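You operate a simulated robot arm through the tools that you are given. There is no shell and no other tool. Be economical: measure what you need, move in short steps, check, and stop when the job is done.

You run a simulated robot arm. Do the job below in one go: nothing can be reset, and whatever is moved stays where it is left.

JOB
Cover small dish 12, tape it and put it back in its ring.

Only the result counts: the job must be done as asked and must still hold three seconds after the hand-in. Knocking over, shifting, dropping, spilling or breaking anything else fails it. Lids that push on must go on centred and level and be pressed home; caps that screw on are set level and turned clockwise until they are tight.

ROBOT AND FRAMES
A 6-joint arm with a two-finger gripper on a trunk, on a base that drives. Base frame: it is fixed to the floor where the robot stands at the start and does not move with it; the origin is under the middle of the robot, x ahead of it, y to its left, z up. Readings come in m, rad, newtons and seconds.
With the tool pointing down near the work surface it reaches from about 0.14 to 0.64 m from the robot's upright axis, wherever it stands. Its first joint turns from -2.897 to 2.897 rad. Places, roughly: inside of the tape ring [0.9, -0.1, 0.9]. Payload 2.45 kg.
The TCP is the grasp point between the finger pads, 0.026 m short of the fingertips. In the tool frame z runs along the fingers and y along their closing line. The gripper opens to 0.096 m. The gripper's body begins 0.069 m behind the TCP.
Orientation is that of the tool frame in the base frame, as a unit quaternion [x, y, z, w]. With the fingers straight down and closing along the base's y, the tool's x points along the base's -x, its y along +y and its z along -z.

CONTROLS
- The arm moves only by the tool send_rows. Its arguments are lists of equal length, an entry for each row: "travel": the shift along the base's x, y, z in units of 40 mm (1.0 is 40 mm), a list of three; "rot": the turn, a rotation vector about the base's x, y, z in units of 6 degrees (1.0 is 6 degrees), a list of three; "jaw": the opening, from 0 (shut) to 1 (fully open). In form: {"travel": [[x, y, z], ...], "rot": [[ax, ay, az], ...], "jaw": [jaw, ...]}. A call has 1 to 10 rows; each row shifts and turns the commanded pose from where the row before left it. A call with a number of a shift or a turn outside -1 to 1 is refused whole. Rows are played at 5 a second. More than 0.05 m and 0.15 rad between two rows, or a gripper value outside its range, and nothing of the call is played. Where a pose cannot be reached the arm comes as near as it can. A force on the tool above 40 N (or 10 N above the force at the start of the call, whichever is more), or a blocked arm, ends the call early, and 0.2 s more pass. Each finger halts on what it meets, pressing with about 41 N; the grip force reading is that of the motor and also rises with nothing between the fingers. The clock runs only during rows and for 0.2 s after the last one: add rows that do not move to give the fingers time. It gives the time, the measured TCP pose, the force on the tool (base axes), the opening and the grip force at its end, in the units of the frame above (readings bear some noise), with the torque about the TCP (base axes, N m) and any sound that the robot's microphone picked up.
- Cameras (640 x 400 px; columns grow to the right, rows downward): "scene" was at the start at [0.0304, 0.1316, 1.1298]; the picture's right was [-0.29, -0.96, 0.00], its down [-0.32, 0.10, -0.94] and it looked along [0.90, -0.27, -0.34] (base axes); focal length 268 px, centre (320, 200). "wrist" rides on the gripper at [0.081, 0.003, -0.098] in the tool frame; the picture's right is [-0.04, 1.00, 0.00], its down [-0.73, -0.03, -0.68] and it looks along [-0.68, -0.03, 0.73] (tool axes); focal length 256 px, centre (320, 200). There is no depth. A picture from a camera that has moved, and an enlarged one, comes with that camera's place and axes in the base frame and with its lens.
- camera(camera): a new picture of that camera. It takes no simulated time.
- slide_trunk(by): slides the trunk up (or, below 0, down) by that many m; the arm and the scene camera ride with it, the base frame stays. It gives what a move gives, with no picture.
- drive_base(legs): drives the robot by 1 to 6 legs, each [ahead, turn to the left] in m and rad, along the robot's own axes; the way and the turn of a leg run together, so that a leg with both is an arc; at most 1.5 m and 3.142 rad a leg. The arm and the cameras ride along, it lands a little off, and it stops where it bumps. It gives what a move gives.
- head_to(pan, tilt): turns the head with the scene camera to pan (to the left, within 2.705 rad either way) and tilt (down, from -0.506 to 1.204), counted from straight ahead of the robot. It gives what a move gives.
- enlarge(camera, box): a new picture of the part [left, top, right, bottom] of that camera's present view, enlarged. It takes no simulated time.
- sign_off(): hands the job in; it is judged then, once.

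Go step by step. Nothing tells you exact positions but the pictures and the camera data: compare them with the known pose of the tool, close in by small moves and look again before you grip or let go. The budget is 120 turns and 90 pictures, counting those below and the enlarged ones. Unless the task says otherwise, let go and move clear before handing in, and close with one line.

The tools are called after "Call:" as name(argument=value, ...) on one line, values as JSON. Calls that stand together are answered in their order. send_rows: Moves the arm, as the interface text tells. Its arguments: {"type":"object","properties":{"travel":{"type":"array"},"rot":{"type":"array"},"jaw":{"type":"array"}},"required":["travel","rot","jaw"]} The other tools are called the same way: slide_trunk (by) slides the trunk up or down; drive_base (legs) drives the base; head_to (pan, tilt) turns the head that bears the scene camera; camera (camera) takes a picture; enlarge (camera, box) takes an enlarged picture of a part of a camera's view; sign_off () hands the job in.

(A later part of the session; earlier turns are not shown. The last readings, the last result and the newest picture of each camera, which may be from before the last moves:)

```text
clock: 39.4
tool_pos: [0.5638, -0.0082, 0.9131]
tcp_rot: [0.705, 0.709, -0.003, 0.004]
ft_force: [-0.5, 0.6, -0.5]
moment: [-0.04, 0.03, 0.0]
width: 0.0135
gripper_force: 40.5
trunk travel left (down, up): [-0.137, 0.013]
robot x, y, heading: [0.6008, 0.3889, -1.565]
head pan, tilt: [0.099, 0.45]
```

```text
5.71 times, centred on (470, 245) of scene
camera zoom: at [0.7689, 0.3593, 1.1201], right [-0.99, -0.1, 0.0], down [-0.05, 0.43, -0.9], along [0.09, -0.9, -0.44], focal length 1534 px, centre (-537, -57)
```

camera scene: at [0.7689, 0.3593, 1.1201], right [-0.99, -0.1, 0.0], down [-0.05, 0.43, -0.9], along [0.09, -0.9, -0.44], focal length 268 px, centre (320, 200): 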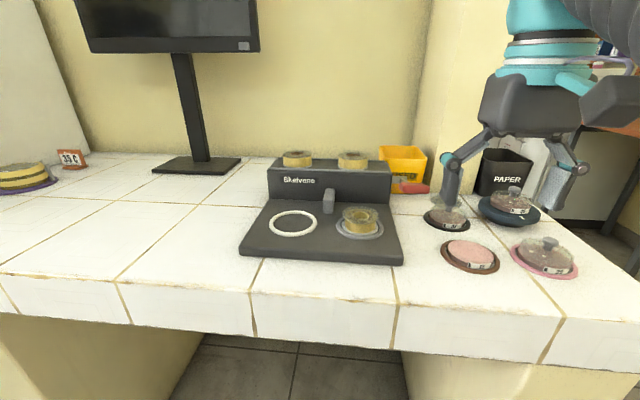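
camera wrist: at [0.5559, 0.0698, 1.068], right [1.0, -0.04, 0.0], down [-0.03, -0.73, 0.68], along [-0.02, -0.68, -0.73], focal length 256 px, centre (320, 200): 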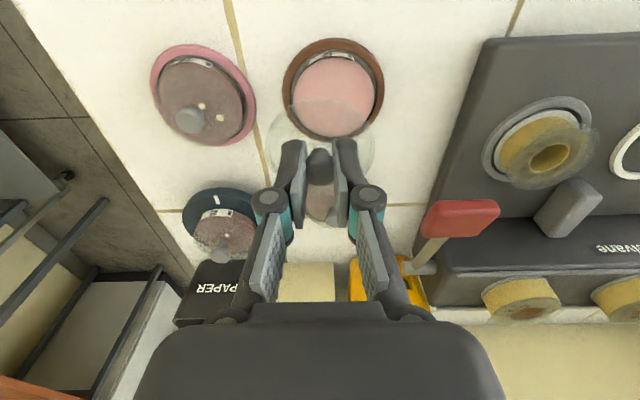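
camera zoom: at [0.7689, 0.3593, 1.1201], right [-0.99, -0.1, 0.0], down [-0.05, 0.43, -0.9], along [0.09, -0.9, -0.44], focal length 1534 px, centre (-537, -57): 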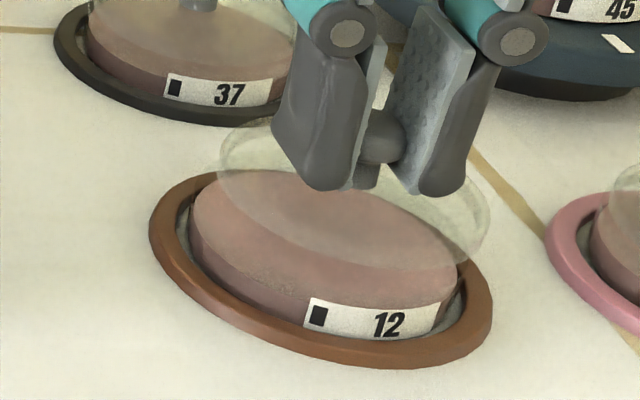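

I need better centring evidence, so I'll take tight zooms of the rims.

Call:
enlarge(camera="scene", box=[450, 222, 502, 274])

Call:
enlarge(camera="wrist", box=[270, 65, 370, 135])

```text
7.69 times, centred on (476, 248) of scene
camera zoom: at [0.7689, 0.3593, 1.1201], right [-0.99, -0.1, 0.0], down [-0.05, 0.43, -0.9], along [0.09, -0.9, -0.44], focal length 2066 px, centre (-880, -169)
```

zoom: 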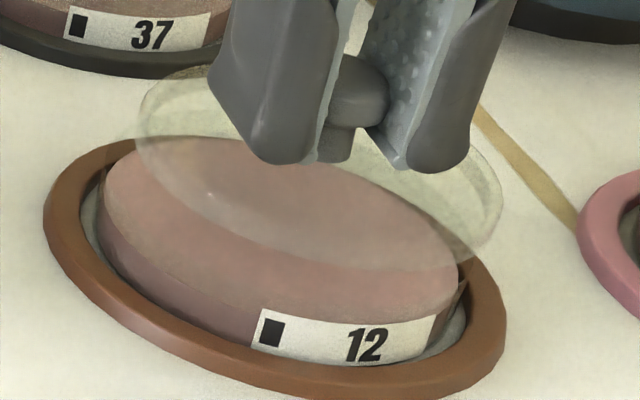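

```text
5.71 times, centred on (320, 100) of wrist
camera zoom: at [0.5669, 0.0741, 1.0099], right [1.0, -0.04, 0.0], down [-0.03, -0.73, 0.69], along [-0.02, -0.68, -0.73], focal length 1463 px, centre (320, 771)
```

zoom: 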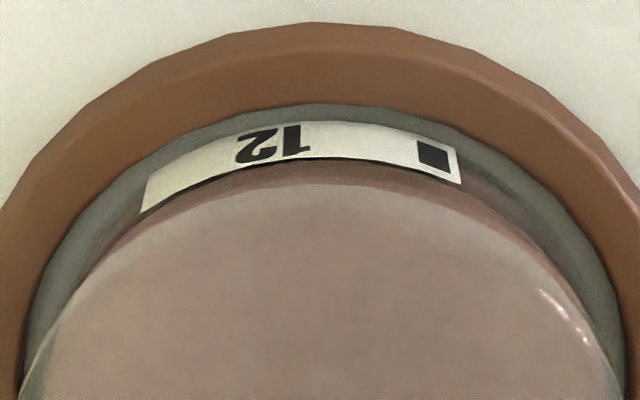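

After correcting for perspective bias, the ring centre is at y≈-0.0148 and the lid hangs about 4 mm to the -y side of the TCP. I'll shift +1.5 mm x and -2.5 mm y, then recheck.

Call:
send_rows(travel=[[0.04, -0.06, 0], [0, 0, -0.1], [0, 0, 0]], rot=[[0, 0, 0], [0, 0, 0], [0, 0, 0]], jaw=[0, 0, 0])

Call:
enlarge(camera="scene", box=[450, 222, 502, 274])

Call:
enlarge(camera="wrist", box=[250, 65, 390, 165])

```text
clock: 40.2
tool_pos: [0.5654, -0.0106, 0.9096]
tcp_rot: [0.706, 0.708, -0.002, 0.004]
ft_force: [-0.8, 0.0, -0.1]
moment: [-0.02, 0.01, -0.03]
width: 0.0138
gripper_force: 40.4
trunk travel left (down, up): [-0.137, 0.013]
robot x, y, heading: [0.6016, 0.3857, -1.568]
head pan, tilt: [0.099, 0.45]
```

```text
7.69 times, centred on (476, 248) of scene
camera zoom: at [0.7689, 0.3593, 1.1201], right [-0.99, -0.1, 0.0], down [-0.05, 0.43, -0.9], along [0.09, -0.9, -0.44], focal length 2066 px, centre (-880, -169)
```

zoom: 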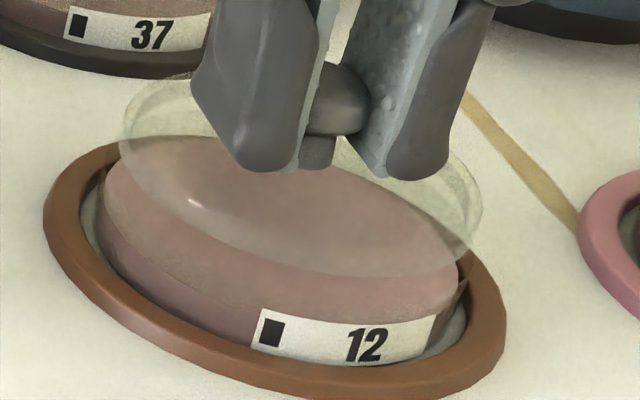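

```text
4.00 times, centred on (320, 115) of wrist
camera zoom: at [0.5684, 0.0714, 1.0062], right [1.0, -0.04, 0.0], down [-0.03, -0.73, 0.69], along [-0.02, -0.68, -0.73], focal length 1024 px, centre (320, 540)
```

zoom: 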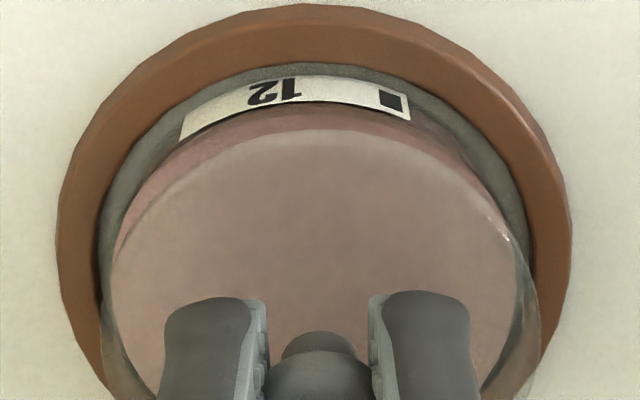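

Both views now agree to about 1 mm. I'll make a small x trim, then lower gently in steps, watching the force.

Call:
send_rows(travel=[[-0.015, 0, -0.05], [0, 0, -0.05], [0, 0, -0.05], [0, 0, 0]], rot=[[0, 0, 0], [0, 0, 0], [0, 0, 0], [0, 0, 0]], jaw=[0, 0, 0, 0])

Call:
enlarge(camera="scene", box=[450, 222, 502, 274])

```text
clock: 41.2
tool_pos: [0.5656, -0.0102, 0.9041]
tcp_rot: [0.706, 0.709, -0.003, 0.004]
ft_force: [0.3, -1.2, -0.3]
moment: [-0.01, 0.0, 0.0]
width: 0.0139
gripper_force: 40.0
trunk travel left (down, up): [-0.137, 0.013]
robot x, y, heading: [0.6032, 0.3871, -1.563]
head pan, tilt: [0.099, 0.45]
```

```text
7.69 times, centred on (476, 248) of scene
camera zoom: at [0.7689, 0.3593, 1.1201], right [-0.99, -0.1, 0.0], down [-0.05, 0.43, -0.9], along [0.09, -0.9, -0.44], focal length 2066 px, centre (-880, -169)
```

zoom: 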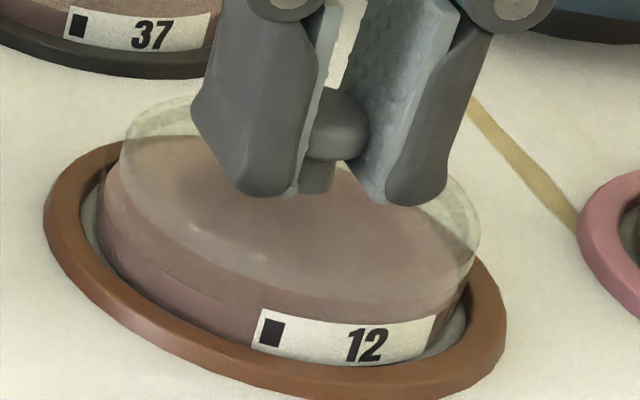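

No contact yet. I'll nudge -1 mm y and keep lowering.

Call:
send_rows(travel=[[0.01, -0.03, -0.03], [0, 0, -0.05], [0, 0, -0.05], [0, 0, 0]], rot=[[0, 0, 0], [0, 0, 0], [0, 0, 0], [0, 0, 0]], jaw=[0, 0, 0, 0])

Call:
enlarge(camera="scene", box=[450, 222, 502, 274])

Call:
enlarge(camera="wrist", box=[250, 65, 390, 165])

```text
clock: 42.1
tool_pos: [0.5648, -0.0121, 0.9015]
tcp_rot: [0.705, 0.709, -0.008, 0.008]
ft_force: [-0.8, 0.3, 14.8]
moment: [0.45, 0.01, 0.01]
width: 0.0138
gripper_force: 40.0
trunk travel left (down, up): [-0.137, 0.013]
robot x, y, heading: [0.6001, 0.3898, -1.566]
head pan, tilt: [0.099, 0.45]
heard: snap
stopped in row 4: the force on the tool passed its limit at 45 N (the readings are from after the stop); the commanded pose is now the measured one
```

```text
7.69 times, centred on (476, 248) of scene
camera zoom: at [0.7689, 0.3597, 1.1199], right [-0.99, -0.1, 0.0], down [-0.05, 0.43, -0.9], along [0.09, -0.9, -0.43], focal length 2066 px, centre (-880, -169)
```

zoom: 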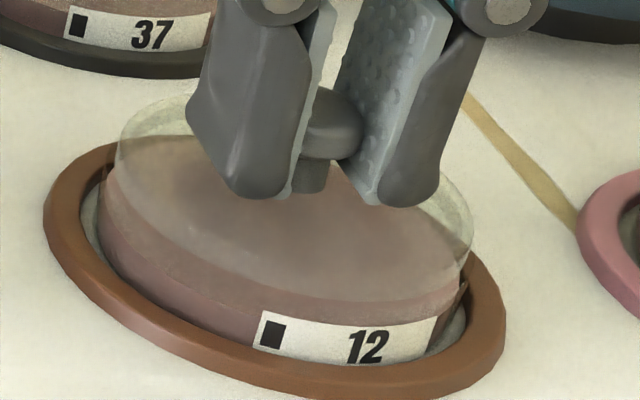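

```text
4.00 times, centred on (320, 115) of wrist
camera zoom: at [0.5675, 0.0713, 0.9977], right [1.0, -0.04, 0.0], down [-0.03, -0.72, 0.69], along [-0.02, -0.69, -0.72], focal length 1024 px, centre (320, 540)
```

zoom: 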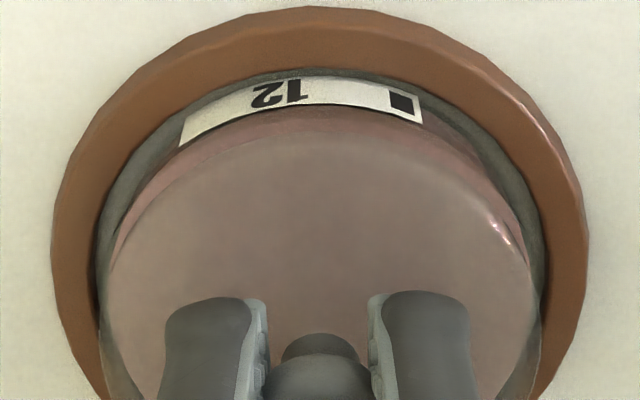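

I heard a snap, but the contact force sits toward the +y edge, so the lid may be only partly home. I'll let go, rise and inspect.

Call:
send_rows(travel=[[0, 0, 0], [0, 0, 0], [0, 0, 0.4], [0, 0, 0.6], [0, 0, 0.3], [0, 0, 0]], rot=[[0, 0, 0], [0, 0, 0], [0, 0, 0], [0, 0, 0], [0, 0, 0], [0, 0, 0]], jaw=[0.25, 0.4, 0.4, 0.4, 0.4, 0.4])

Call:
enlarge(camera="scene", box=[440, 200, 510, 270])

Call:
enlarge(camera="wrist", box=[250, 50, 390, 165])

```text
clock: 43.5
tool_pos: [0.5662, -0.0111, 0.9517]
tcp_rot: [0.705, 0.709, -0.005, 0.007]
ft_force: [-0.4, 0.0, -0.1]
moment: [-0.02, -0.02, 0.04]
width: 0.0384
gripper_force: 0.0
trunk travel left (down, up): [-0.137, 0.013]
robot x, y, heading: [0.6006, 0.39, -1.568]
head pan, tilt: [0.099, 0.45]
```

```text
5.71 times, centred on (475, 235) of scene
camera zoom: at [0.7689, 0.3593, 1.1201], right [-0.99, -0.1, 0.0], down [-0.05, 0.43, -0.9], along [0.09, -0.9, -0.44], focal length 1534 px, centre (-566, 0)
```

zoom: 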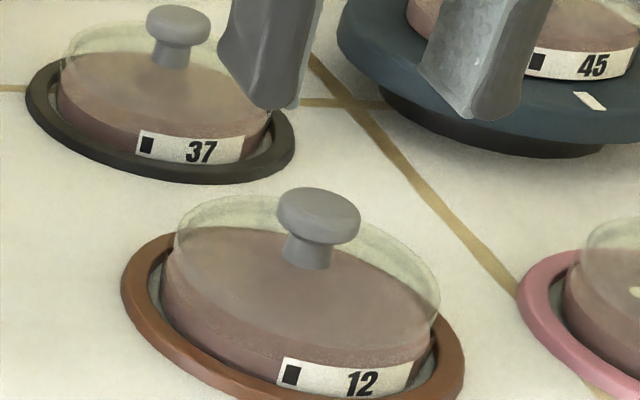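

```text
3.48 times, centred on (320, 108) of wrist
camera zoom: at [0.5685, 0.0714, 1.0478], right [1.0, -0.04, 0.0], down [-0.03, -0.72, 0.69], along [-0.02, -0.69, -0.72], focal length 890 px, centre (320, 522)
```

zoom: 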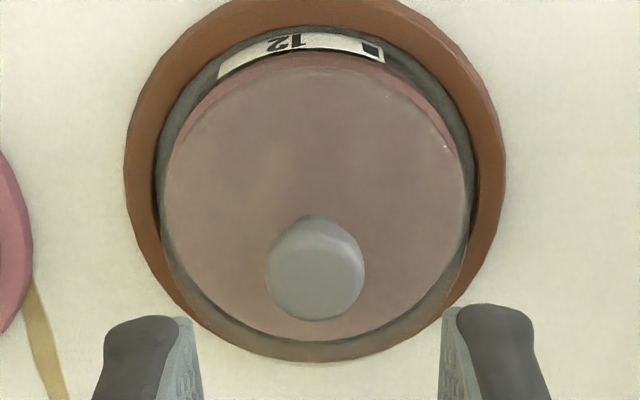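

The lid looks level and sits like the lid on 37. I'll straighten the tool, close the fingers and press on the knob to be sure it is home.

Call:
send_rows(travel=[[0, -0.08, 0], [0, 0, -0.3], [0, 0, -0.3], [0, 0, -0.1], [0, 0, 0]], rot=[[0.16, 0, 0], [0, 0, 0], [0, 0, 0], [0, 0, 0], [0, 0, 0]], jaw=[0, 0, 0, 0, 0])

Call:
send_rows(travel=[[0, 0, -0.1], [0, 0, -0.1], [0, 0, -0.05], [0, 0, -0.05], [0, 0, -0.05], [0, 0, 0]], rot=[[0, 0, 0], [0, 0, 0], [0, 0, 0], [0, 0, 0], [0, 0, 0], [0, 0, 0]], jaw=[0, 0, 0, 0, 0, 0])

Call:
enlarge(camera="scene", box=[440, 200, 510, 270])

```text
clock: 44.7
tool_pos: [0.5664, -0.017, 0.9248]
tcp_rot: [0.705, 0.709, 0.001, 0.0]
ft_force: [0.2, 0.5, 0.4]
moment: [-0.01, -0.03, 0.0]
width: 0.0
gripper_force: 28.5
trunk travel left (down, up): [-0.137, 0.013]
robot x, y, heading: [0.6032, 0.3891, -1.569]
head pan, tilt: [0.099, 0.45]
```

```text
clock: 46.1
tool_pos: [0.5657, -0.0152, 0.9138]
tcp_rot: [0.706, 0.708, -0.004, 0.005]
ft_force: [0.7, 0.1, 18.4]
moment: [0.09, 0.0, -0.02]
width: 0.0061
gripper_force: 28.7
trunk travel left (down, up): [-0.137, 0.013]
robot x, y, heading: [0.5954, 0.3918, -1.567]
head pan, tilt: [0.099, 0.45]
stopped in row 6: the force on the tool passed its limit at 42 N (the readings are from after the stop); the commanded pose is now the measured one
```

```text
5.71 times, centred on (475, 235) of scene
camera zoom: at [0.7691, 0.3599, 1.1199], right [-0.99, -0.1, 0.0], down [-0.05, 0.43, -0.9], along [0.09, -0.9, -0.43], focal length 1534 px, centre (-566, 0)
```

zoom: 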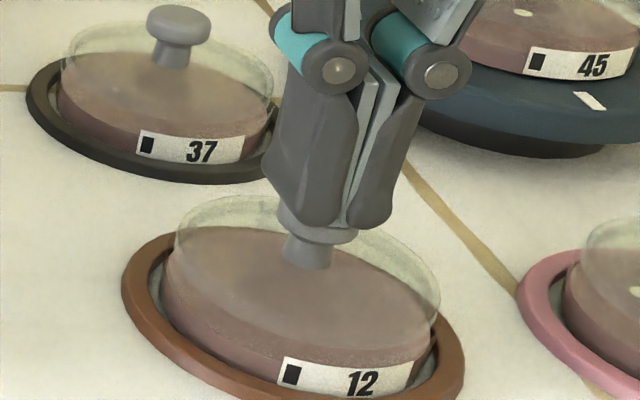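

At 42 N nothing moved and there was no second snap, so the lid is home. Next I'll rise, open wide and come down around the dish sides, keeping the tips above the ring.

Call:
send_rows(travel=[[0, 0, 0.3], [0, 0.01, 0.4], [0, 0, 0], [0, 0, -0.3], [0, 0, -0.4], [0, 0, -0.4], [0, 0, 0]], rot=[[0.12, 0, 0], [0, 0, 0], [0, 0, 0], [0, 0, 0], [0, 0, 0], [0, 0, 0], [0, 0, 0]], jaw=[0, 1, 1, 1, 1, 1, 1])

Call:
camera(camera="wrist")

Call:
enlarge(camera="scene", box=[430, 190, 520, 280])

```text
clock: 47.7
tool_pos: [0.5662, -0.0169, 0.8972]
tcp_rot: [0.705, 0.709, 0.002, -0.002]
ft_force: [0.5, 1.0, 0.0]
moment: [-0.02, -0.02, 0.02]
width: 0.096
gripper_force: 0.0
trunk travel left (down, up): [-0.137, 0.013]
robot x, y, heading: [0.602, 0.3885, -1.565]
head pan, tilt: [0.099, 0.45]
```

```text
34 pictures are left
camera wrist: at [0.568, 0.0642, 0.9951], right [1.0, -0.04, 0.0], down [-0.03, -0.74, 0.67], along [-0.02, -0.67, -0.74], focal length 256 px, centre (320, 200)
```

wrist: 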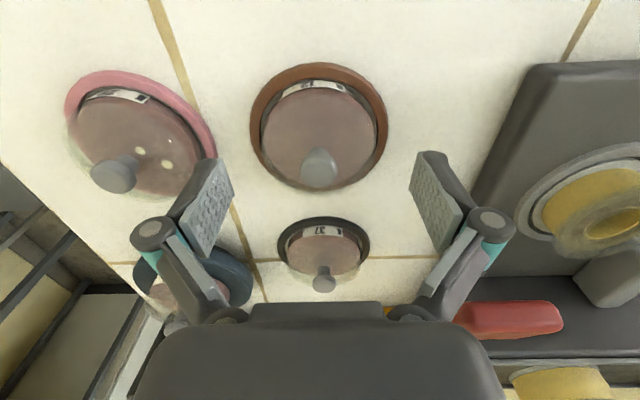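

```text
4.44 times, centred on (475, 235) of scene
camera zoom: at [0.769, 0.3593, 1.1201], right [-0.99, -0.1, 0.0], down [-0.05, 0.43, -0.9], along [0.09, -0.9, -0.44], focal length 1194 px, centre (-369, 44)
```

zoom: 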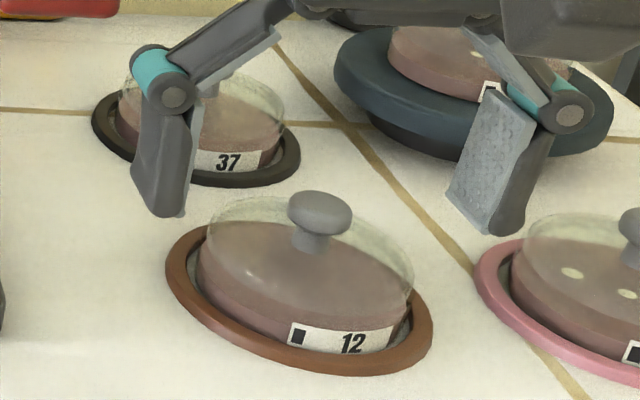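

Clear on both sides. I'll lower to z≈0.883 and close.

Call:
send_rows(travel=[[0, 0.04, -0.18], [0, 0, -0.17], [0, 0, 0]], rot=[[-0.03, 0, 0], [0, 0, 0], [0, 0, 0]], jaw=[1, 1, 1])

Call:
enlarge(camera="scene", box=[430, 200, 520, 290])

```text
clock: 48.5
tool_pos: [0.5657, -0.0142, 0.8834]
tcp_rot: [0.706, 0.708, 0.001, 0.0]
ft_force: [-0.2, 0.8, -0.2]
moment: [0.02, 0.03, 0.0]
width: 0.096
gripper_force: 0.0
trunk travel left (down, up): [-0.137, 0.013]
robot x, y, heading: [0.602, 0.3919, -1.565]
head pan, tilt: [0.099, 0.45]
```

```text
4.44 times, centred on (475, 245) of scene
camera zoom: at [0.769, 0.3593, 1.1201], right [-0.99, -0.1, 0.0], down [-0.05, 0.43, -0.9], along [0.09, -0.9, -0.44], focal length 1194 px, centre (-369, 0)
```

zoom: 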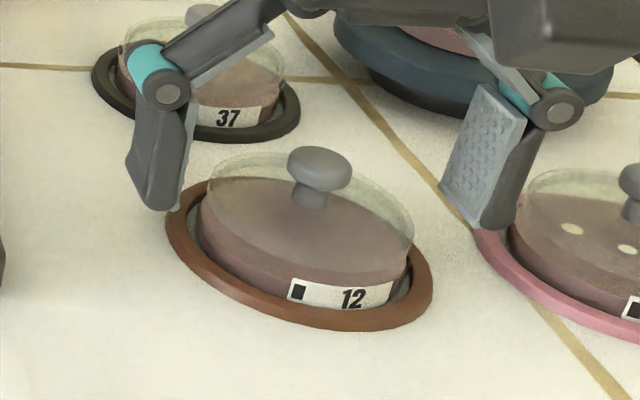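

Call:
send_rows(travel=[[0, 0, 0], [0, 0, 0], [0, 0, 0], [0, 0, 0]], rot=[[0, 0, 0], [0, 0, 0], [0, 0, 0], [0, 0, 0]], jaw=[0.85, 0.75, 0.65, 0.6])

Call:
enlarge(camera="scene", box=[440, 210, 510, 280])

```text
clock: 49.5
tool_pos: [0.5654, -0.0139, 0.8843]
tcp_rot: [0.705, 0.709, 0.001, -0.001]
ft_force: [-1.1, -0.8, 4.4]
moment: [0.02, 0.15, -0.01]
width: 0.0665
gripper_force: 40.9
trunk travel left (down, up): [-0.137, 0.013]
robot x, y, heading: [0.599, 0.3876, -1.563]
head pan, tilt: [0.099, 0.45]
```

```text
5.71 times, centred on (475, 245) of scene
camera zoom: at [0.769, 0.3594, 1.1201], right [-0.99, -0.1, 0.0], down [-0.05, 0.43, -0.9], along [0.09, -0.9, -0.44], focal length 1534 px, centre (-566, -57)
```

zoom: 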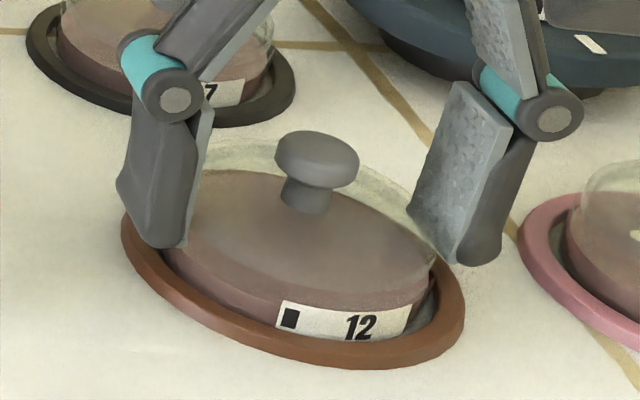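

It's gripped at 66.5 mm. I'll lift slowly and check that dish and lid come up together and the ring stays.

Call:
send_rows(travel=[[0, 0, 0.1], [0, 0, 0.2], [0, 0, 0.3], [0, 0, 0]], rot=[[0, 0, 0], [0, 0, 0], [0, 0, 0], [0, 0, 0]], jaw=[0.55, 0.55, 0.55, 0.55])

Call:
enlarge(camera="scene", box=[430, 190, 520, 280])

```text
clock: 50.5
tool_pos: [0.5658, -0.0126, 0.907]
tcp_rot: [0.705, 0.709, 0.002, -0.001]
ft_force: [0.0, 0.1, -0.1]
moment: [-0.01, 0.01, 0.02]
width: 0.0669
gripper_force: 41.2
trunk travel left (down, up): [-0.137, 0.013]
robot x, y, heading: [0.5994, 0.3873, -1.567]
head pan, tilt: [0.099, 0.45]
```

```text
4.44 times, centred on (475, 235) of scene
camera zoom: at [0.769, 0.3592, 1.1201], right [-0.99, -0.1, 0.0], down [-0.05, 0.43, -0.9], along [0.09, -0.9, -0.44], focal length 1194 px, centre (-369, 44)
```

zoom: 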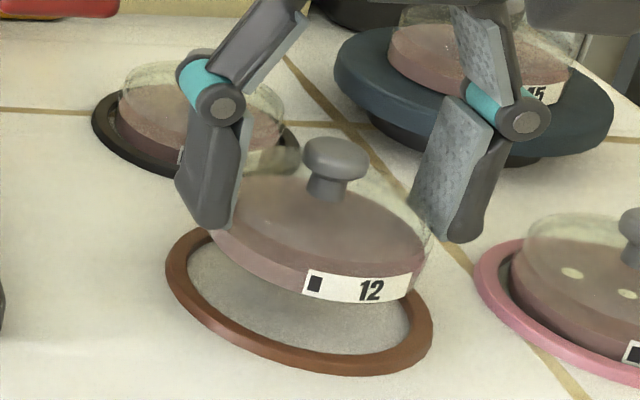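

Dish and lid came up together and level. I'll raise it and carry it along the front of the machine, and measure the tape ring precisely.

Call:
send_rows(travel=[[0, 0.6, 0.6], [0, 0.6, 0.6], [0.8, 0, 0.2], [0.8, 0, 0], [0.8, 0, 0], [0.8, 0, 0], [0.8, 0, 0], [0.8, 0, 0], [0, 0, 0]], rot=[[0, 0, 0], [0, 0, 0], [0, 0, 0], [0, 0, 0], [0, 0, 0], [0, 0, 0], [0, 0, 0], [0, 0, 0], [0, 0, 0]], jaw=[0.5, 0.5, 0.5, 0.5, 0.5, 0.5, 0.5, 0.5, 0.5])

Call:
enlarge(camera="scene", box=[230, 140, 420, 270])

Call:
camera(camera="wrist")

```text
clock: 52.5
tool_pos: [0.7569, 0.0348, 0.9628]
tcp_rot: [0.705, 0.709, 0.001, -0.002]
ft_force: [-0.1, 0.3, -1.5]
moment: [-0.01, -0.01, 0.0]
width: 0.0667
gripper_force: 40.9
trunk travel left (down, up): [-0.137, 0.013]
robot x, y, heading: [0.599, 0.392, -1.57]
head pan, tilt: [0.099, 0.45]
```

```text
3.08 times, centred on (325, 205) of scene
camera zoom: at [0.769, 0.3593, 1.12], right [-0.99, -0.1, 0.0], down [-0.05, 0.43, -0.9], along [0.09, -0.9, -0.44], focal length 826 px, centre (305, 185)
```

zoom: 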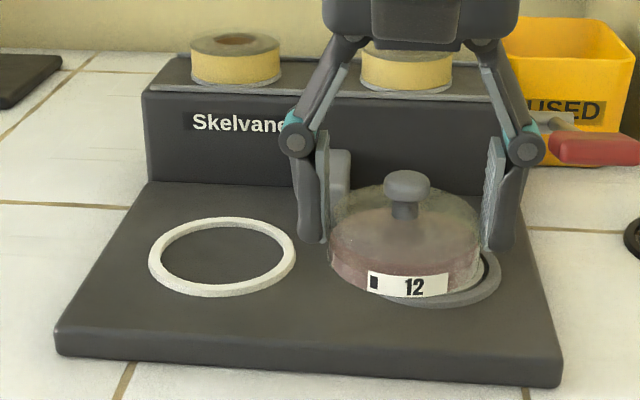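

```text
28 pictures are left
camera wrist: at [0.7598, 0.1167, 1.0598], right [1.0, -0.04, 0.0], down [-0.03, -0.74, 0.68], along [-0.02, -0.68, -0.74], focal length 256 px, centre (320, 200)
```

wrist: 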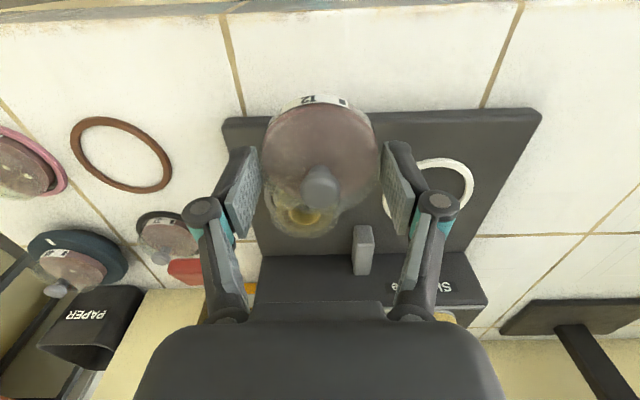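

The tape ring centre comes out at about (0.8635, -0.066), z≈0.862, and it is wider than the dish. I'll carry the dish over it and hover.

Call:
send_rows(travel=[[0.9, 0, 0], [0.9, 0, 0], [0.86, -0.3, 0], [0, -0.8, 0], [0, -0.8, 0], [0, -0.62, -0.3], [0, 0, -0.4], [0, 0, 0]], rot=[[0, 0, 0], [0, 0, 0], [0, 0, 0], [0, 0, 0], [0, 0, 0], [0, 0, 0], [0, 0, 0], [0, 0, 0]], jaw=[0.5, 0.5, 0.5, 0.5, 0.5, 0.5, 0.5, 0.5])

Call:
enlarge(camera="scene", box=[230, 150, 350, 250])

Call:
enlarge(camera="wrist", box=[220, 50, 420, 220])

```text
clock: 54.3
tool_pos: [0.8628, -0.0672, 0.9348]
tcp_rot: [0.705, 0.709, 0.001, -0.001]
ft_force: [0.1, 0.0, -0.9]
moment: [0.02, 0.04, -0.01]
width: 0.0665
gripper_force: 41.3
trunk travel left (down, up): [-0.137, 0.013]
robot x, y, heading: [0.6026, 0.3917, -1.568]
head pan, tilt: [0.099, 0.45]
```

```text
4.00 times, centred on (290, 200) of scene
camera zoom: at [0.7691, 0.3592, 1.12], right [-0.99, -0.1, 0.0], down [-0.05, 0.43, -0.9], along [0.09, -0.9, -0.44], focal length 1074 px, centre (440, 200)
```

zoom: 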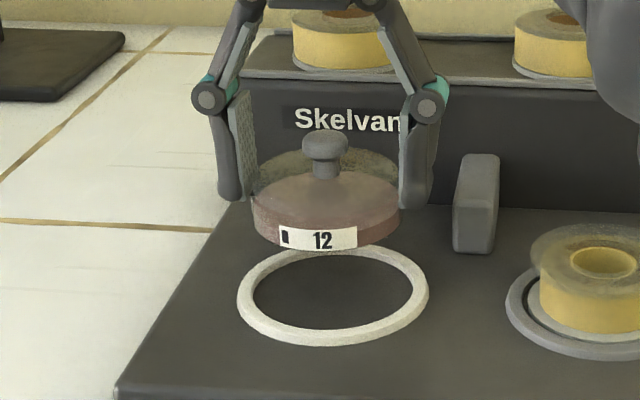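

```text
2.35 times, centred on (320, 135) of wrist
camera zoom: at [0.8655, 0.0144, 1.0327], right [1.0, -0.03, 0.0], down [-0.03, -0.74, 0.68], along [-0.02, -0.68, -0.74], focal length 602 px, centre (320, 353)
```

zoom: 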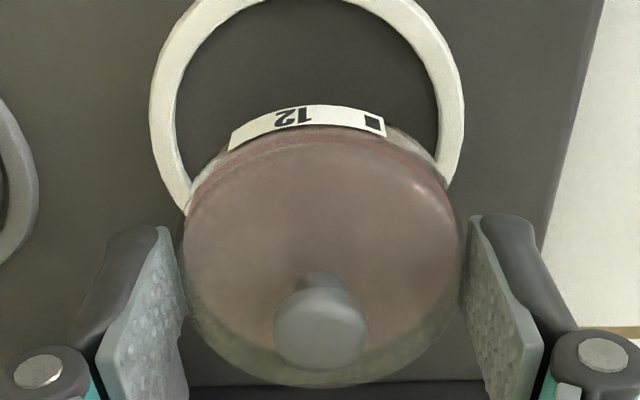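

Combining both cameras, the tape ring is at (0.8595, -0.056), z≈0.866. I'll correct and lower a bit.

Call:
send_rows(travel=[[-0.085, 0.26, 0], [0, 0, -0.3], [0, 0, 0]], rot=[[0, 0, 0], [0, 0, 0], [0, 0, 0]], jaw=[0.5, 0.5, 0.5])

Call:
enlarge(camera="scene", box=[250, 170, 330, 250])

Call:
enlarge(camera="wrist", box=[220, 50, 420, 220])

```text
clock: 55.1
tool_pos: [0.8595, -0.0563, 0.9227]
tcp_rot: [0.706, 0.709, 0.0, 0.0]
ft_force: [-0.6, 0.4, -1.4]
moment: [-0.02, 0.03, -0.02]
width: 0.0666
gripper_force: 40.7
trunk travel left (down, up): [-0.137, 0.013]
robot x, y, heading: [0.5998, 0.3901, -1.567]
head pan, tilt: [0.099, 0.45]
```

```text
5.00 times, centred on (290, 210) of scene
camera zoom: at [0.7691, 0.3592, 1.12], right [-0.99, -0.1, 0.0], down [-0.05, 0.43, -0.9], along [0.09, -0.9, -0.44], focal length 1343 px, centre (470, 150)
```

zoom: 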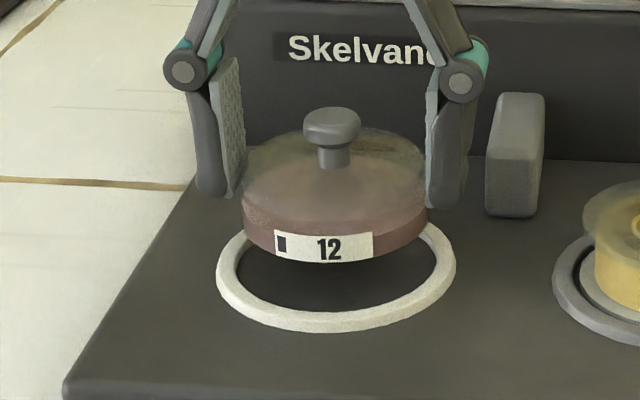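

```text
2.35 times, centred on (320, 135) of wrist
camera zoom: at [0.862, 0.0249, 1.0202], right [1.0, -0.04, 0.0], down [-0.03, -0.74, 0.68], along [-0.02, -0.68, -0.74], focal length 602 px, centre (320, 353)
```

zoom: 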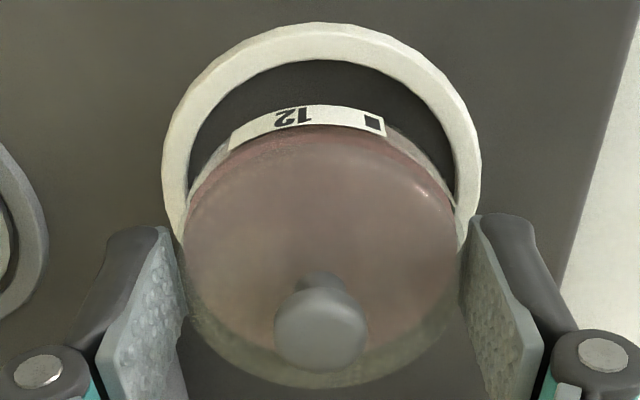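

x and y both line up now. I'll lower gently toward contact.

Call:
send_rows(travel=[[0, 0, -0.15], [0, 0, -0.15], [0, 0, -0.1], [0, 0, 0]], rot=[[0, 0, 0], [0, 0, 0], [0, 0, 0], [0, 0, 0]], jaw=[0.5, 0.5, 0.5, 0.5])

Call:
enlarge(camera="scene", box=[250, 170, 330, 250])

```text
clock: 56.1
tool_pos: [0.8603, -0.0564, 0.9076]
tcp_rot: [0.705, 0.709, 0.001, -0.001]
ft_force: [0.2, 1.0, -4.0]
moment: [0.06, 0.03, -0.03]
width: 0.0666
gripper_force: 41.7
trunk travel left (down, up): [-0.137, 0.013]
robot x, y, heading: [0.6024, 0.3887, -1.562]
head pan, tilt: [0.099, 0.45]
```

```text
5.00 times, centred on (290, 210) of scene
camera zoom: at [0.7692, 0.3592, 1.12], right [-0.99, -0.1, 0.0], down [-0.05, 0.43, -0.9], along [0.09, -0.9, -0.44], focal length 1343 px, centre (470, 150)
```

zoom: 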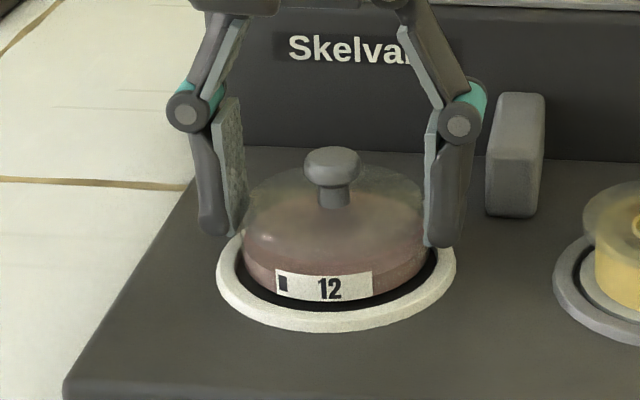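

Call:
send_rows(travel=[[0, 0, -0.05], [0, 0, -0.05], [0, 0, -0.04], [0, 0, 0]], rot=[[0, 0, 0], [0, 0, 0], [0, 0, 0], [0, 0, 0]], jaw=[0.5, 0.5, 0.5, 0.5])

```text
clock: 57.1
tool_pos: [0.8607, -0.0562, 0.9043]
tcp_rot: [0.705, 0.709, 0.001, 0.002]
ft_force: [3.5, -6.2, 24.9]
moment: [0.13, -0.17, -0.07]
width: 0.0666
gripper_force: 40.9
trunk travel left (down, up): [-0.137, 0.013]
robot x, y, heading: [0.6007, 0.3857, -1.565]
head pan, tilt: [0.099, 0.45]
```

Contact at z≈0.904, so the dish is down. I'll ease off, open and rise clear.

Call:
send_rows(travel=[[0, 0, 0.02], [0, 0, 0], [0, 0, 0], [0, 0, 0.5], [0, 0, 0.8], [0, 0.5, 0.3], [0, 0.8, 0], [0, 0.8, 0], [0, 0, 0]], rot=[[0, 0, 0], [0, 0, 0], [0, 0, 0], [0, 0, 0], [0, 0, 0], [0, 0, 0], [0, 0, 0], [0, 0, 0], [0, 0, 0]], jaw=[0.6, 0.85, 1, 1, 1, 1, 1, 1, 1])

Call:
enlarge(camera="scene", box=[240, 140, 460, 260])

Call:
camera(camera="wrist")

```text
clock: 59.1
tool_pos: [0.8614, 0.0283, 0.966]
tcp_rot: [0.705, 0.709, 0.002, -0.001]
ft_force: [-0.5, 0.3, -0.6]
moment: [0.01, 0.0, 0.03]
width: 0.0959
gripper_force: 0.1
trunk travel left (down, up): [-0.137, 0.013]
robot x, y, heading: [0.6009, 0.3895, -1.563]
head pan, tilt: [0.099, 0.45]
```

```text
2.91 times, centred on (350, 200) of scene
camera zoom: at [0.7691, 0.3592, 1.12], right [-0.99, -0.1, 0.0], down [-0.05, 0.43, -0.9], along [0.09, -0.9, -0.44], focal length 781 px, centre (233, 200)
```

zoom: 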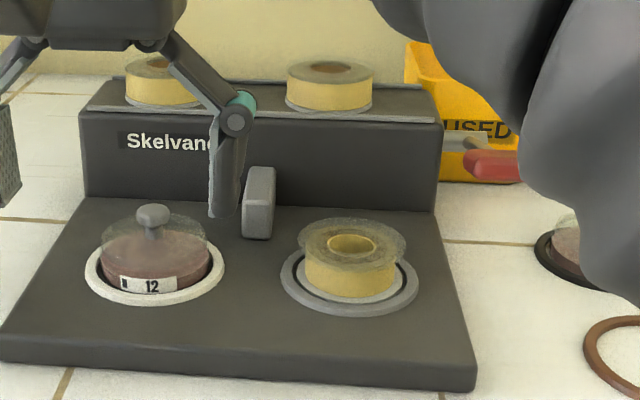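

```text
21 pictures are left
camera wrist: at [0.8633, 0.1095, 1.0642], right [1.0, -0.04, 0.0], down [-0.03, -0.74, 0.68], along [-0.02, -0.68, -0.74], focal length 256 px, centre (320, 200)
```

wrist: 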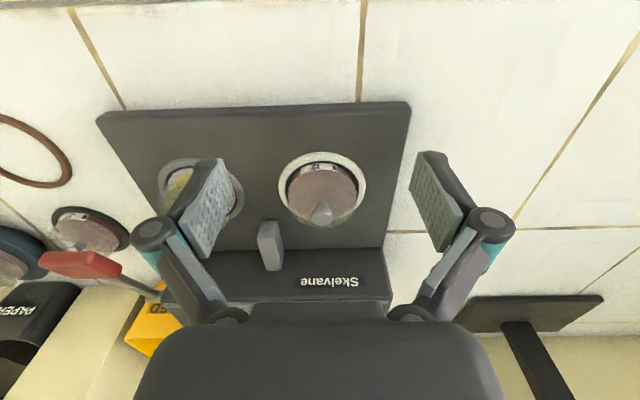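

The dish sits inside the white ring. The lever pivots on an axle along x at about (0.655, -0.176, 0.92), with the red bar forward at (0.654, -0.08, 0.94). I'll go above it with closed fingers and look.

Call:
send_rows(travel=[[-0.87, 0, 0.2], [-0.87, 0, 0.1], [-0.87, 0, 0], [-0.87, 0, 0], [-0.87, 0, 0], [-0.85, 0, 0], [0, -0.7, 0], [0, -0.7, 0], [0, 0, 0]], rot=[[0, 0, 0], [0, 0, 0], [0, 0, 0], [0, 0, 0], [0, 0, 0], [0, 0, 0], [0, 0, 0], [0, 0, 0], [0, 0, 0]], jaw=[0.7, 0.4, 0.2, 0, 0, 0, 0, 0, 0])

Call:
camera(camera="wrist")

Call:
camera(camera="scene")

```text
clock: 61.1
tool_pos: [0.6523, -0.0284, 0.9785]
tcp_rot: [0.705, 0.709, 0.001, -0.001]
ft_force: [-0.3, 0.1, 0.0]
moment: [0.0, 0.01, 0.02]
width: 0.0002
gripper_force: 28.3
trunk travel left (down, up): [-0.137, 0.013]
robot x, y, heading: [0.6029, 0.3871, -1.567]
head pan, tilt: [0.099, 0.45]
```

```text
20 pictures are left
camera wrist: at [0.6554, 0.0526, 1.0754], right [1.0, -0.03, 0.0], down [-0.03, -0.74, 0.68], along [-0.02, -0.68, -0.74], focal length 256 px, centre (320, 200)
```

wrist: 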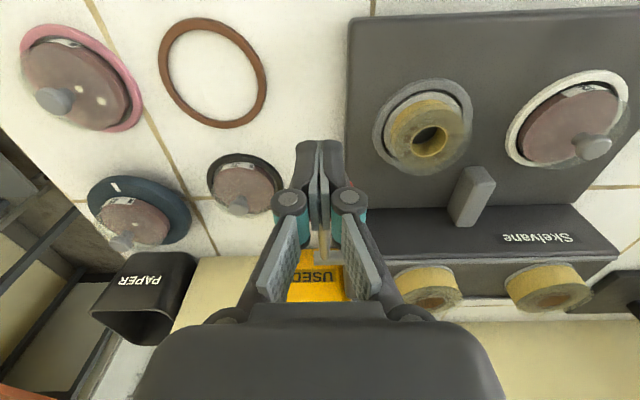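

```text
19 pictures are left
camera scene: at [0.769, 0.3594, 1.12], right [-0.99, -0.1, 0.0], down [-0.05, 0.43, -0.9], along [0.09, -0.9, -0.44], focal length 268 px, centre (320, 200)
```

scene: 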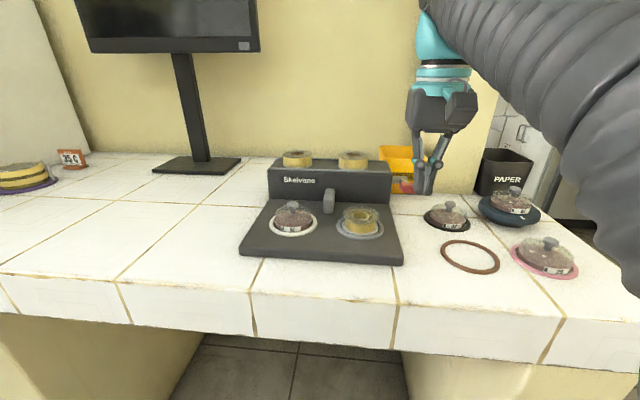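

Call:
enlarge(camera="scene", box=[370, 130, 450, 210])

```text
5.00 times, centred on (410, 170) of scene
camera zoom: at [0.769, 0.3594, 1.12], right [-0.99, -0.1, 0.0], down [-0.05, 0.43, -0.9], along [0.09, -0.9, -0.44], focal length 1343 px, centre (-130, 350)
```

zoom: 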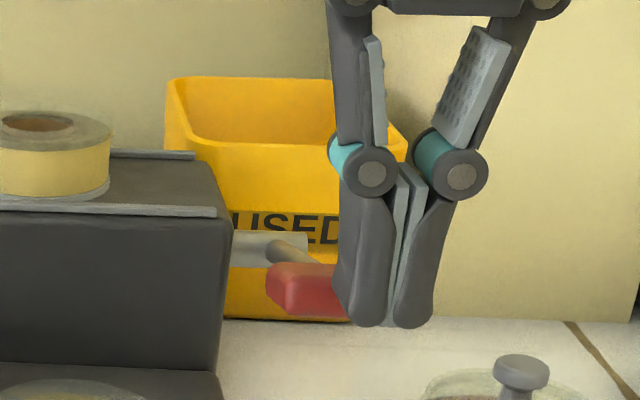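

The red bar spans x≈0.624–0.676 and z≈0.926–0.944, at y≈-0.08. I'll move above it and press down in small steps.

Call:
send_rows(travel=[[0, 0, 0.2], [0, -0.65, 0], [0, -0.65, 0], [0, 0, -0.2], [0, 0, -0.2], [0, 0, -0.2], [0, 0, 0]], rot=[[0, 0, 0], [0, 0, 0], [0, 0, 0], [0, 0, 0], [0, 0, 0], [0, 0, 0], [0, 0, 0]], jaw=[0, 0, 0, 0, 0, 0, 0])

Call:
enlarge(camera="scene", box=[370, 130, 450, 210])

```text
clock: 62.7
tool_pos: [0.652, -0.0801, 0.9622]
tcp_rot: [0.705, 0.709, 0.001, 0.0]
ft_force: [0.1, 0.7, 2.5]
moment: [0.06, 0.05, 0.01]
width: 0.0061
gripper_force: 29.0
trunk travel left (down, up): [-0.137, 0.013]
robot x, y, heading: [0.6026, 0.3887, -1.561]
head pan, tilt: [0.099, 0.45]
```

```text
5.00 times, centred on (410, 170) of scene
camera zoom: at [0.769, 0.3594, 1.1201], right [-0.99, -0.1, 0.0], down [-0.05, 0.43, -0.9], along [0.09, -0.9, -0.44], focal length 1343 px, centre (-130, 350)
```

zoom: 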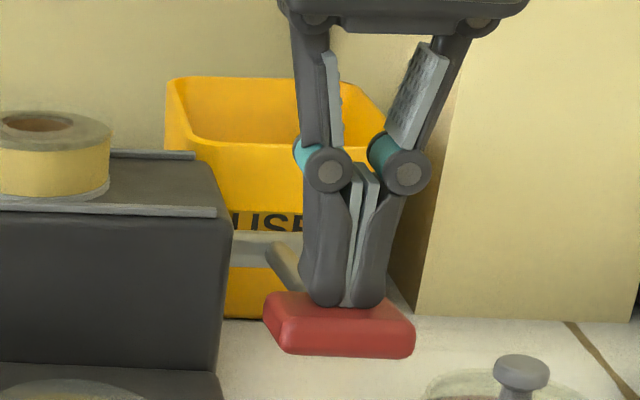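

The lever yields downward with light force. I'll keep pressing.

Call:
send_rows(travel=[[0, 0, -0.25], [0, 0, -0.25], [0, 0, -0.25], [0, 0, -0.25], [0, 0, -0.25], [0, 0, -0.25], [0, 0, 0]], rot=[[0, 0, 0], [0, 0, 0], [0, 0, 0], [0, 0, 0], [0, 0, 0], [0, 0, 0], [0, 0, 0]], jaw=[0, 0, 0, 0, 0, 0, 0])

Call:
enlarge(camera="scene", box=[260, 130, 450, 250])

```text
clock: 63.6
tool_pos: [0.6525, -0.0795, 0.9367]
tcp_rot: [0.705, 0.709, -0.006, 0.006]
ft_force: [0.1, 0.2, 18.0]
moment: [-0.19, -0.03, 0.03]
width: 0.0061
gripper_force: 28.3
trunk travel left (down, up): [-0.137, 0.013]
robot x, y, heading: [0.6006, 0.3876, -1.563]
head pan, tilt: [0.099, 0.45]
stopped in row 4: the force on the tool passed its limit at 50 N (the readings are from after the stop); the commanded pose is now the measured one
```

```text
3.33 times, centred on (355, 190) of scene
camera zoom: at [0.769, 0.3599, 1.1203], right [-0.99, -0.1, 0.0], down [-0.05, 0.43, -0.9], along [0.09, -0.9, -0.43], focal length 895 px, centre (203, 233)
```

zoom: 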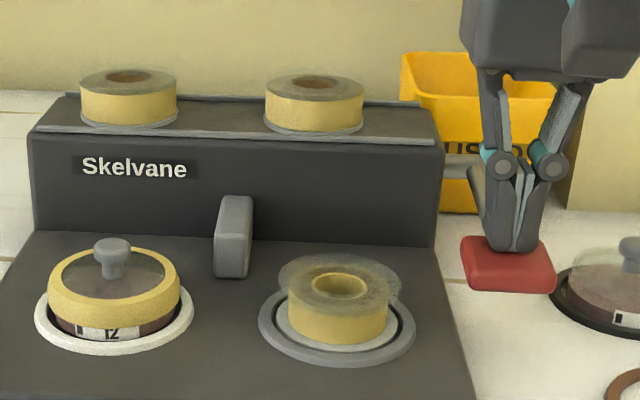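

The yellow tape band is now round dish 12 and its lid. I'll lift off the lever, go back over the dish with the jaw open, and pick it up.

Call:
send_rows(travel=[[0, 0, 0.5], [0, 0, 0.7], [0, 0.5, 0.15], [0, 0.8, 0], [0, 0.9, 0], [0, 0.5, 0], [0, 0, 0]], rot=[[0, 0, 0], [0.16, 0, 0], [0, 0, 0], [0, 0, 0], [0, 0, 0], [0, 0, 0], [0, 0, 0]], jaw=[0, 0, 0, 0, 0, 0, 0])

Call:
enlarge(camera="scene", box=[250, 130, 450, 260])

```text
clock: 65.2
tool_pos: [0.6517, 0.0267, 0.9866]
tcp_rot: [0.705, 0.709, 0.003, -0.001]
ft_force: [0.0, -0.4, -0.1]
moment: [-0.02, -0.03, 0.03]
width: 0.0001
gripper_force: 28.9
trunk travel left (down, up): [-0.137, 0.013]
robot x, y, heading: [0.599, 0.3899, -1.567]
head pan, tilt: [0.099, 0.45]
```

```text
3.08 times, centred on (350, 195) of scene
camera zoom: at [0.769, 0.3591, 1.12], right [-0.99, -0.1, 0.0], down [-0.05, 0.43, -0.9], along [0.09, -0.9, -0.44], focal length 826 px, centre (228, 215)
```

zoom: 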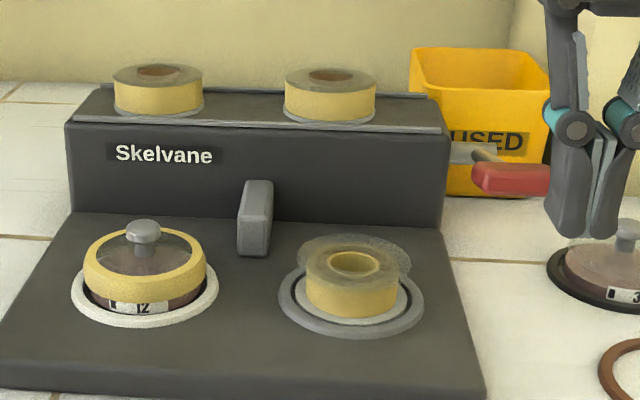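

The lever sprang back. I'll cross over, descend around dish 12 with open jaws and check.

Call:
send_rows(travel=[[0.87, 0, 0], [0.87, 0, 0], [0.87, 0, 0], [0.87, 0, 0], [0.87, 0, 0], [0.87, -0.07, 0], [0, -0.9, 0], [0, -0.9, 0], [0, -0.2, -0.7], [0, 0, -0.3]], rot=[[0, 0, 0], [0, 0, 0], [0, 0, 0], [0, 0, 0], [0, 0, 0], [0, 0, 0], [0, 0, 0], [0, 0, 0], [0, 0, 0], [0, 0, 0]], jaw=[0.2, 0.5, 0.8, 1, 1, 1, 1, 1, 1, 1])

Call:
enlarge(camera="scene", box=[240, 150, 340, 250])

Call:
enlarge(camera="wrist", box=[200, 40, 440, 220])

```text
clock: 67.4
tool_pos: [0.8582, -0.0544, 0.9387]
tcp_rot: [0.705, 0.709, 0.002, -0.002]
ft_force: [1.1, -0.3, -0.7]
moment: [-0.02, -0.01, 0.01]
width: 0.096
gripper_force: 0.1
out of reach, approached as far as the arm can: row 8
trunk travel left (down, up): [-0.137, 0.013]
robot x, y, heading: [0.5969, 0.3848, -1.563]
head pan, tilt: [0.099, 0.45]
```

```text
4.00 times, centred on (290, 200) of scene
camera zoom: at [0.7691, 0.3592, 1.12], right [-0.99, -0.1, 0.0], down [-0.05, 0.43, -0.9], along [0.09, -0.9, -0.44], focal length 1074 px, centre (440, 200)
```

zoom: 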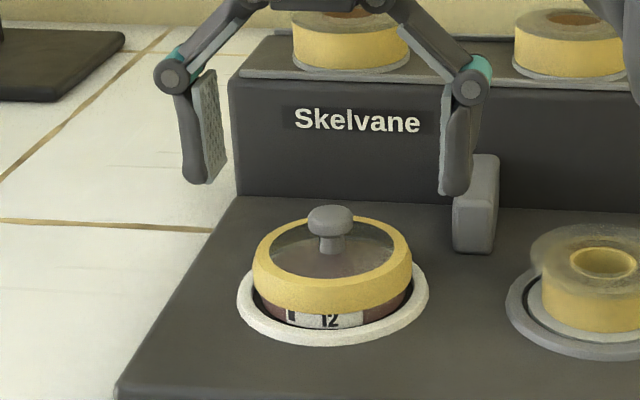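

```text
2.22 times, centred on (320, 130) of wrist
camera zoom: at [0.8611, 0.0263, 1.0357], right [1.0, -0.03, 0.0], down [-0.03, -0.74, 0.68], along [-0.02, -0.68, -0.74], focal length 569 px, centre (320, 356)
```

zoom: 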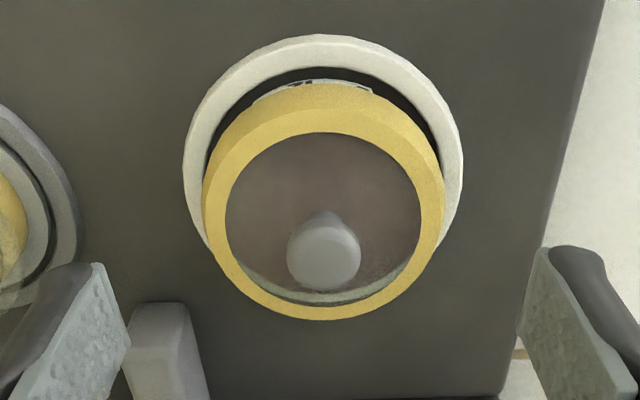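

Well centred. I'll descend and grip.

Call:
send_rows(travel=[[0.02, -0.03, -0.3], [0, 0, -0.3], [0, 0, 0]], rot=[[0, 0, 0], [0, 0, 0], [0, 0, 0]], jaw=[1, 1, 1])

```text
clock: 68.2
tool_pos: [0.859, -0.0543, 0.916]
tcp_rot: [0.706, 0.708, 0.002, -0.001]
ft_force: [0.3, 0.6, -0.6]
moment: [0.0, 0.01, 0.03]
width: 0.0959
gripper_force: 0.1
trunk travel left (down, up): [-0.137, 0.013]
robot x, y, heading: [0.6013, 0.3859, -1.561]
head pan, tilt: [0.099, 0.45]
```

Call:
send_rows(travel=[[0, -0.04, -0.14], [0, 0, -0.13], [0, 0, 0], [0, 0, 0], [0, 0, 0], [0, 0, 0]], rot=[[0, 0, 0], [0, 0, 0], [0, 0, 0], [0, 0, 0], [0, 0, 0], [0, 0, 0]], jaw=[1, 1, 0.9, 0.75, 0.65, 0.6])

Call:
enlarge(camera="scene", box=[250, 170, 330, 250])

```text
clock: 69.6
tool_pos: [0.8602, -0.0576, 0.9044]
tcp_rot: [0.705, 0.709, 0.003, -0.001]
ft_force: [0.0, -0.2, 3.0]
moment: [0.0, -0.01, 0.0]
width: 0.0664
gripper_force: 41.0
trunk travel left (down, up): [-0.137, 0.013]
robot x, y, heading: [0.6024, 0.3904, -1.564]
head pan, tilt: [0.099, 0.45]
```

```text
5.00 times, centred on (290, 210) of scene
camera zoom: at [0.7691, 0.3592, 1.1201], right [-0.99, -0.1, 0.0], down [-0.05, 0.43, -0.9], along [0.09, -0.9, -0.44], focal length 1343 px, centre (470, 150)
```

zoom: 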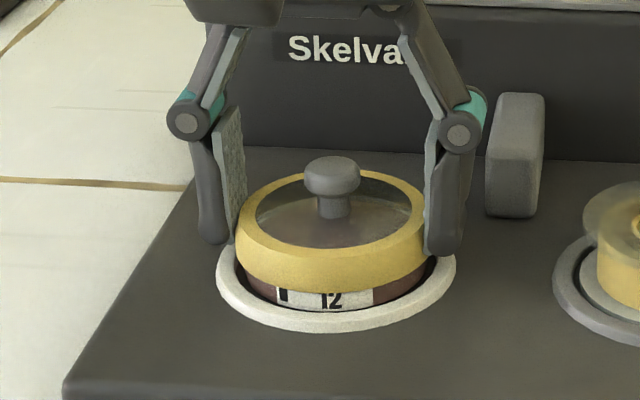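

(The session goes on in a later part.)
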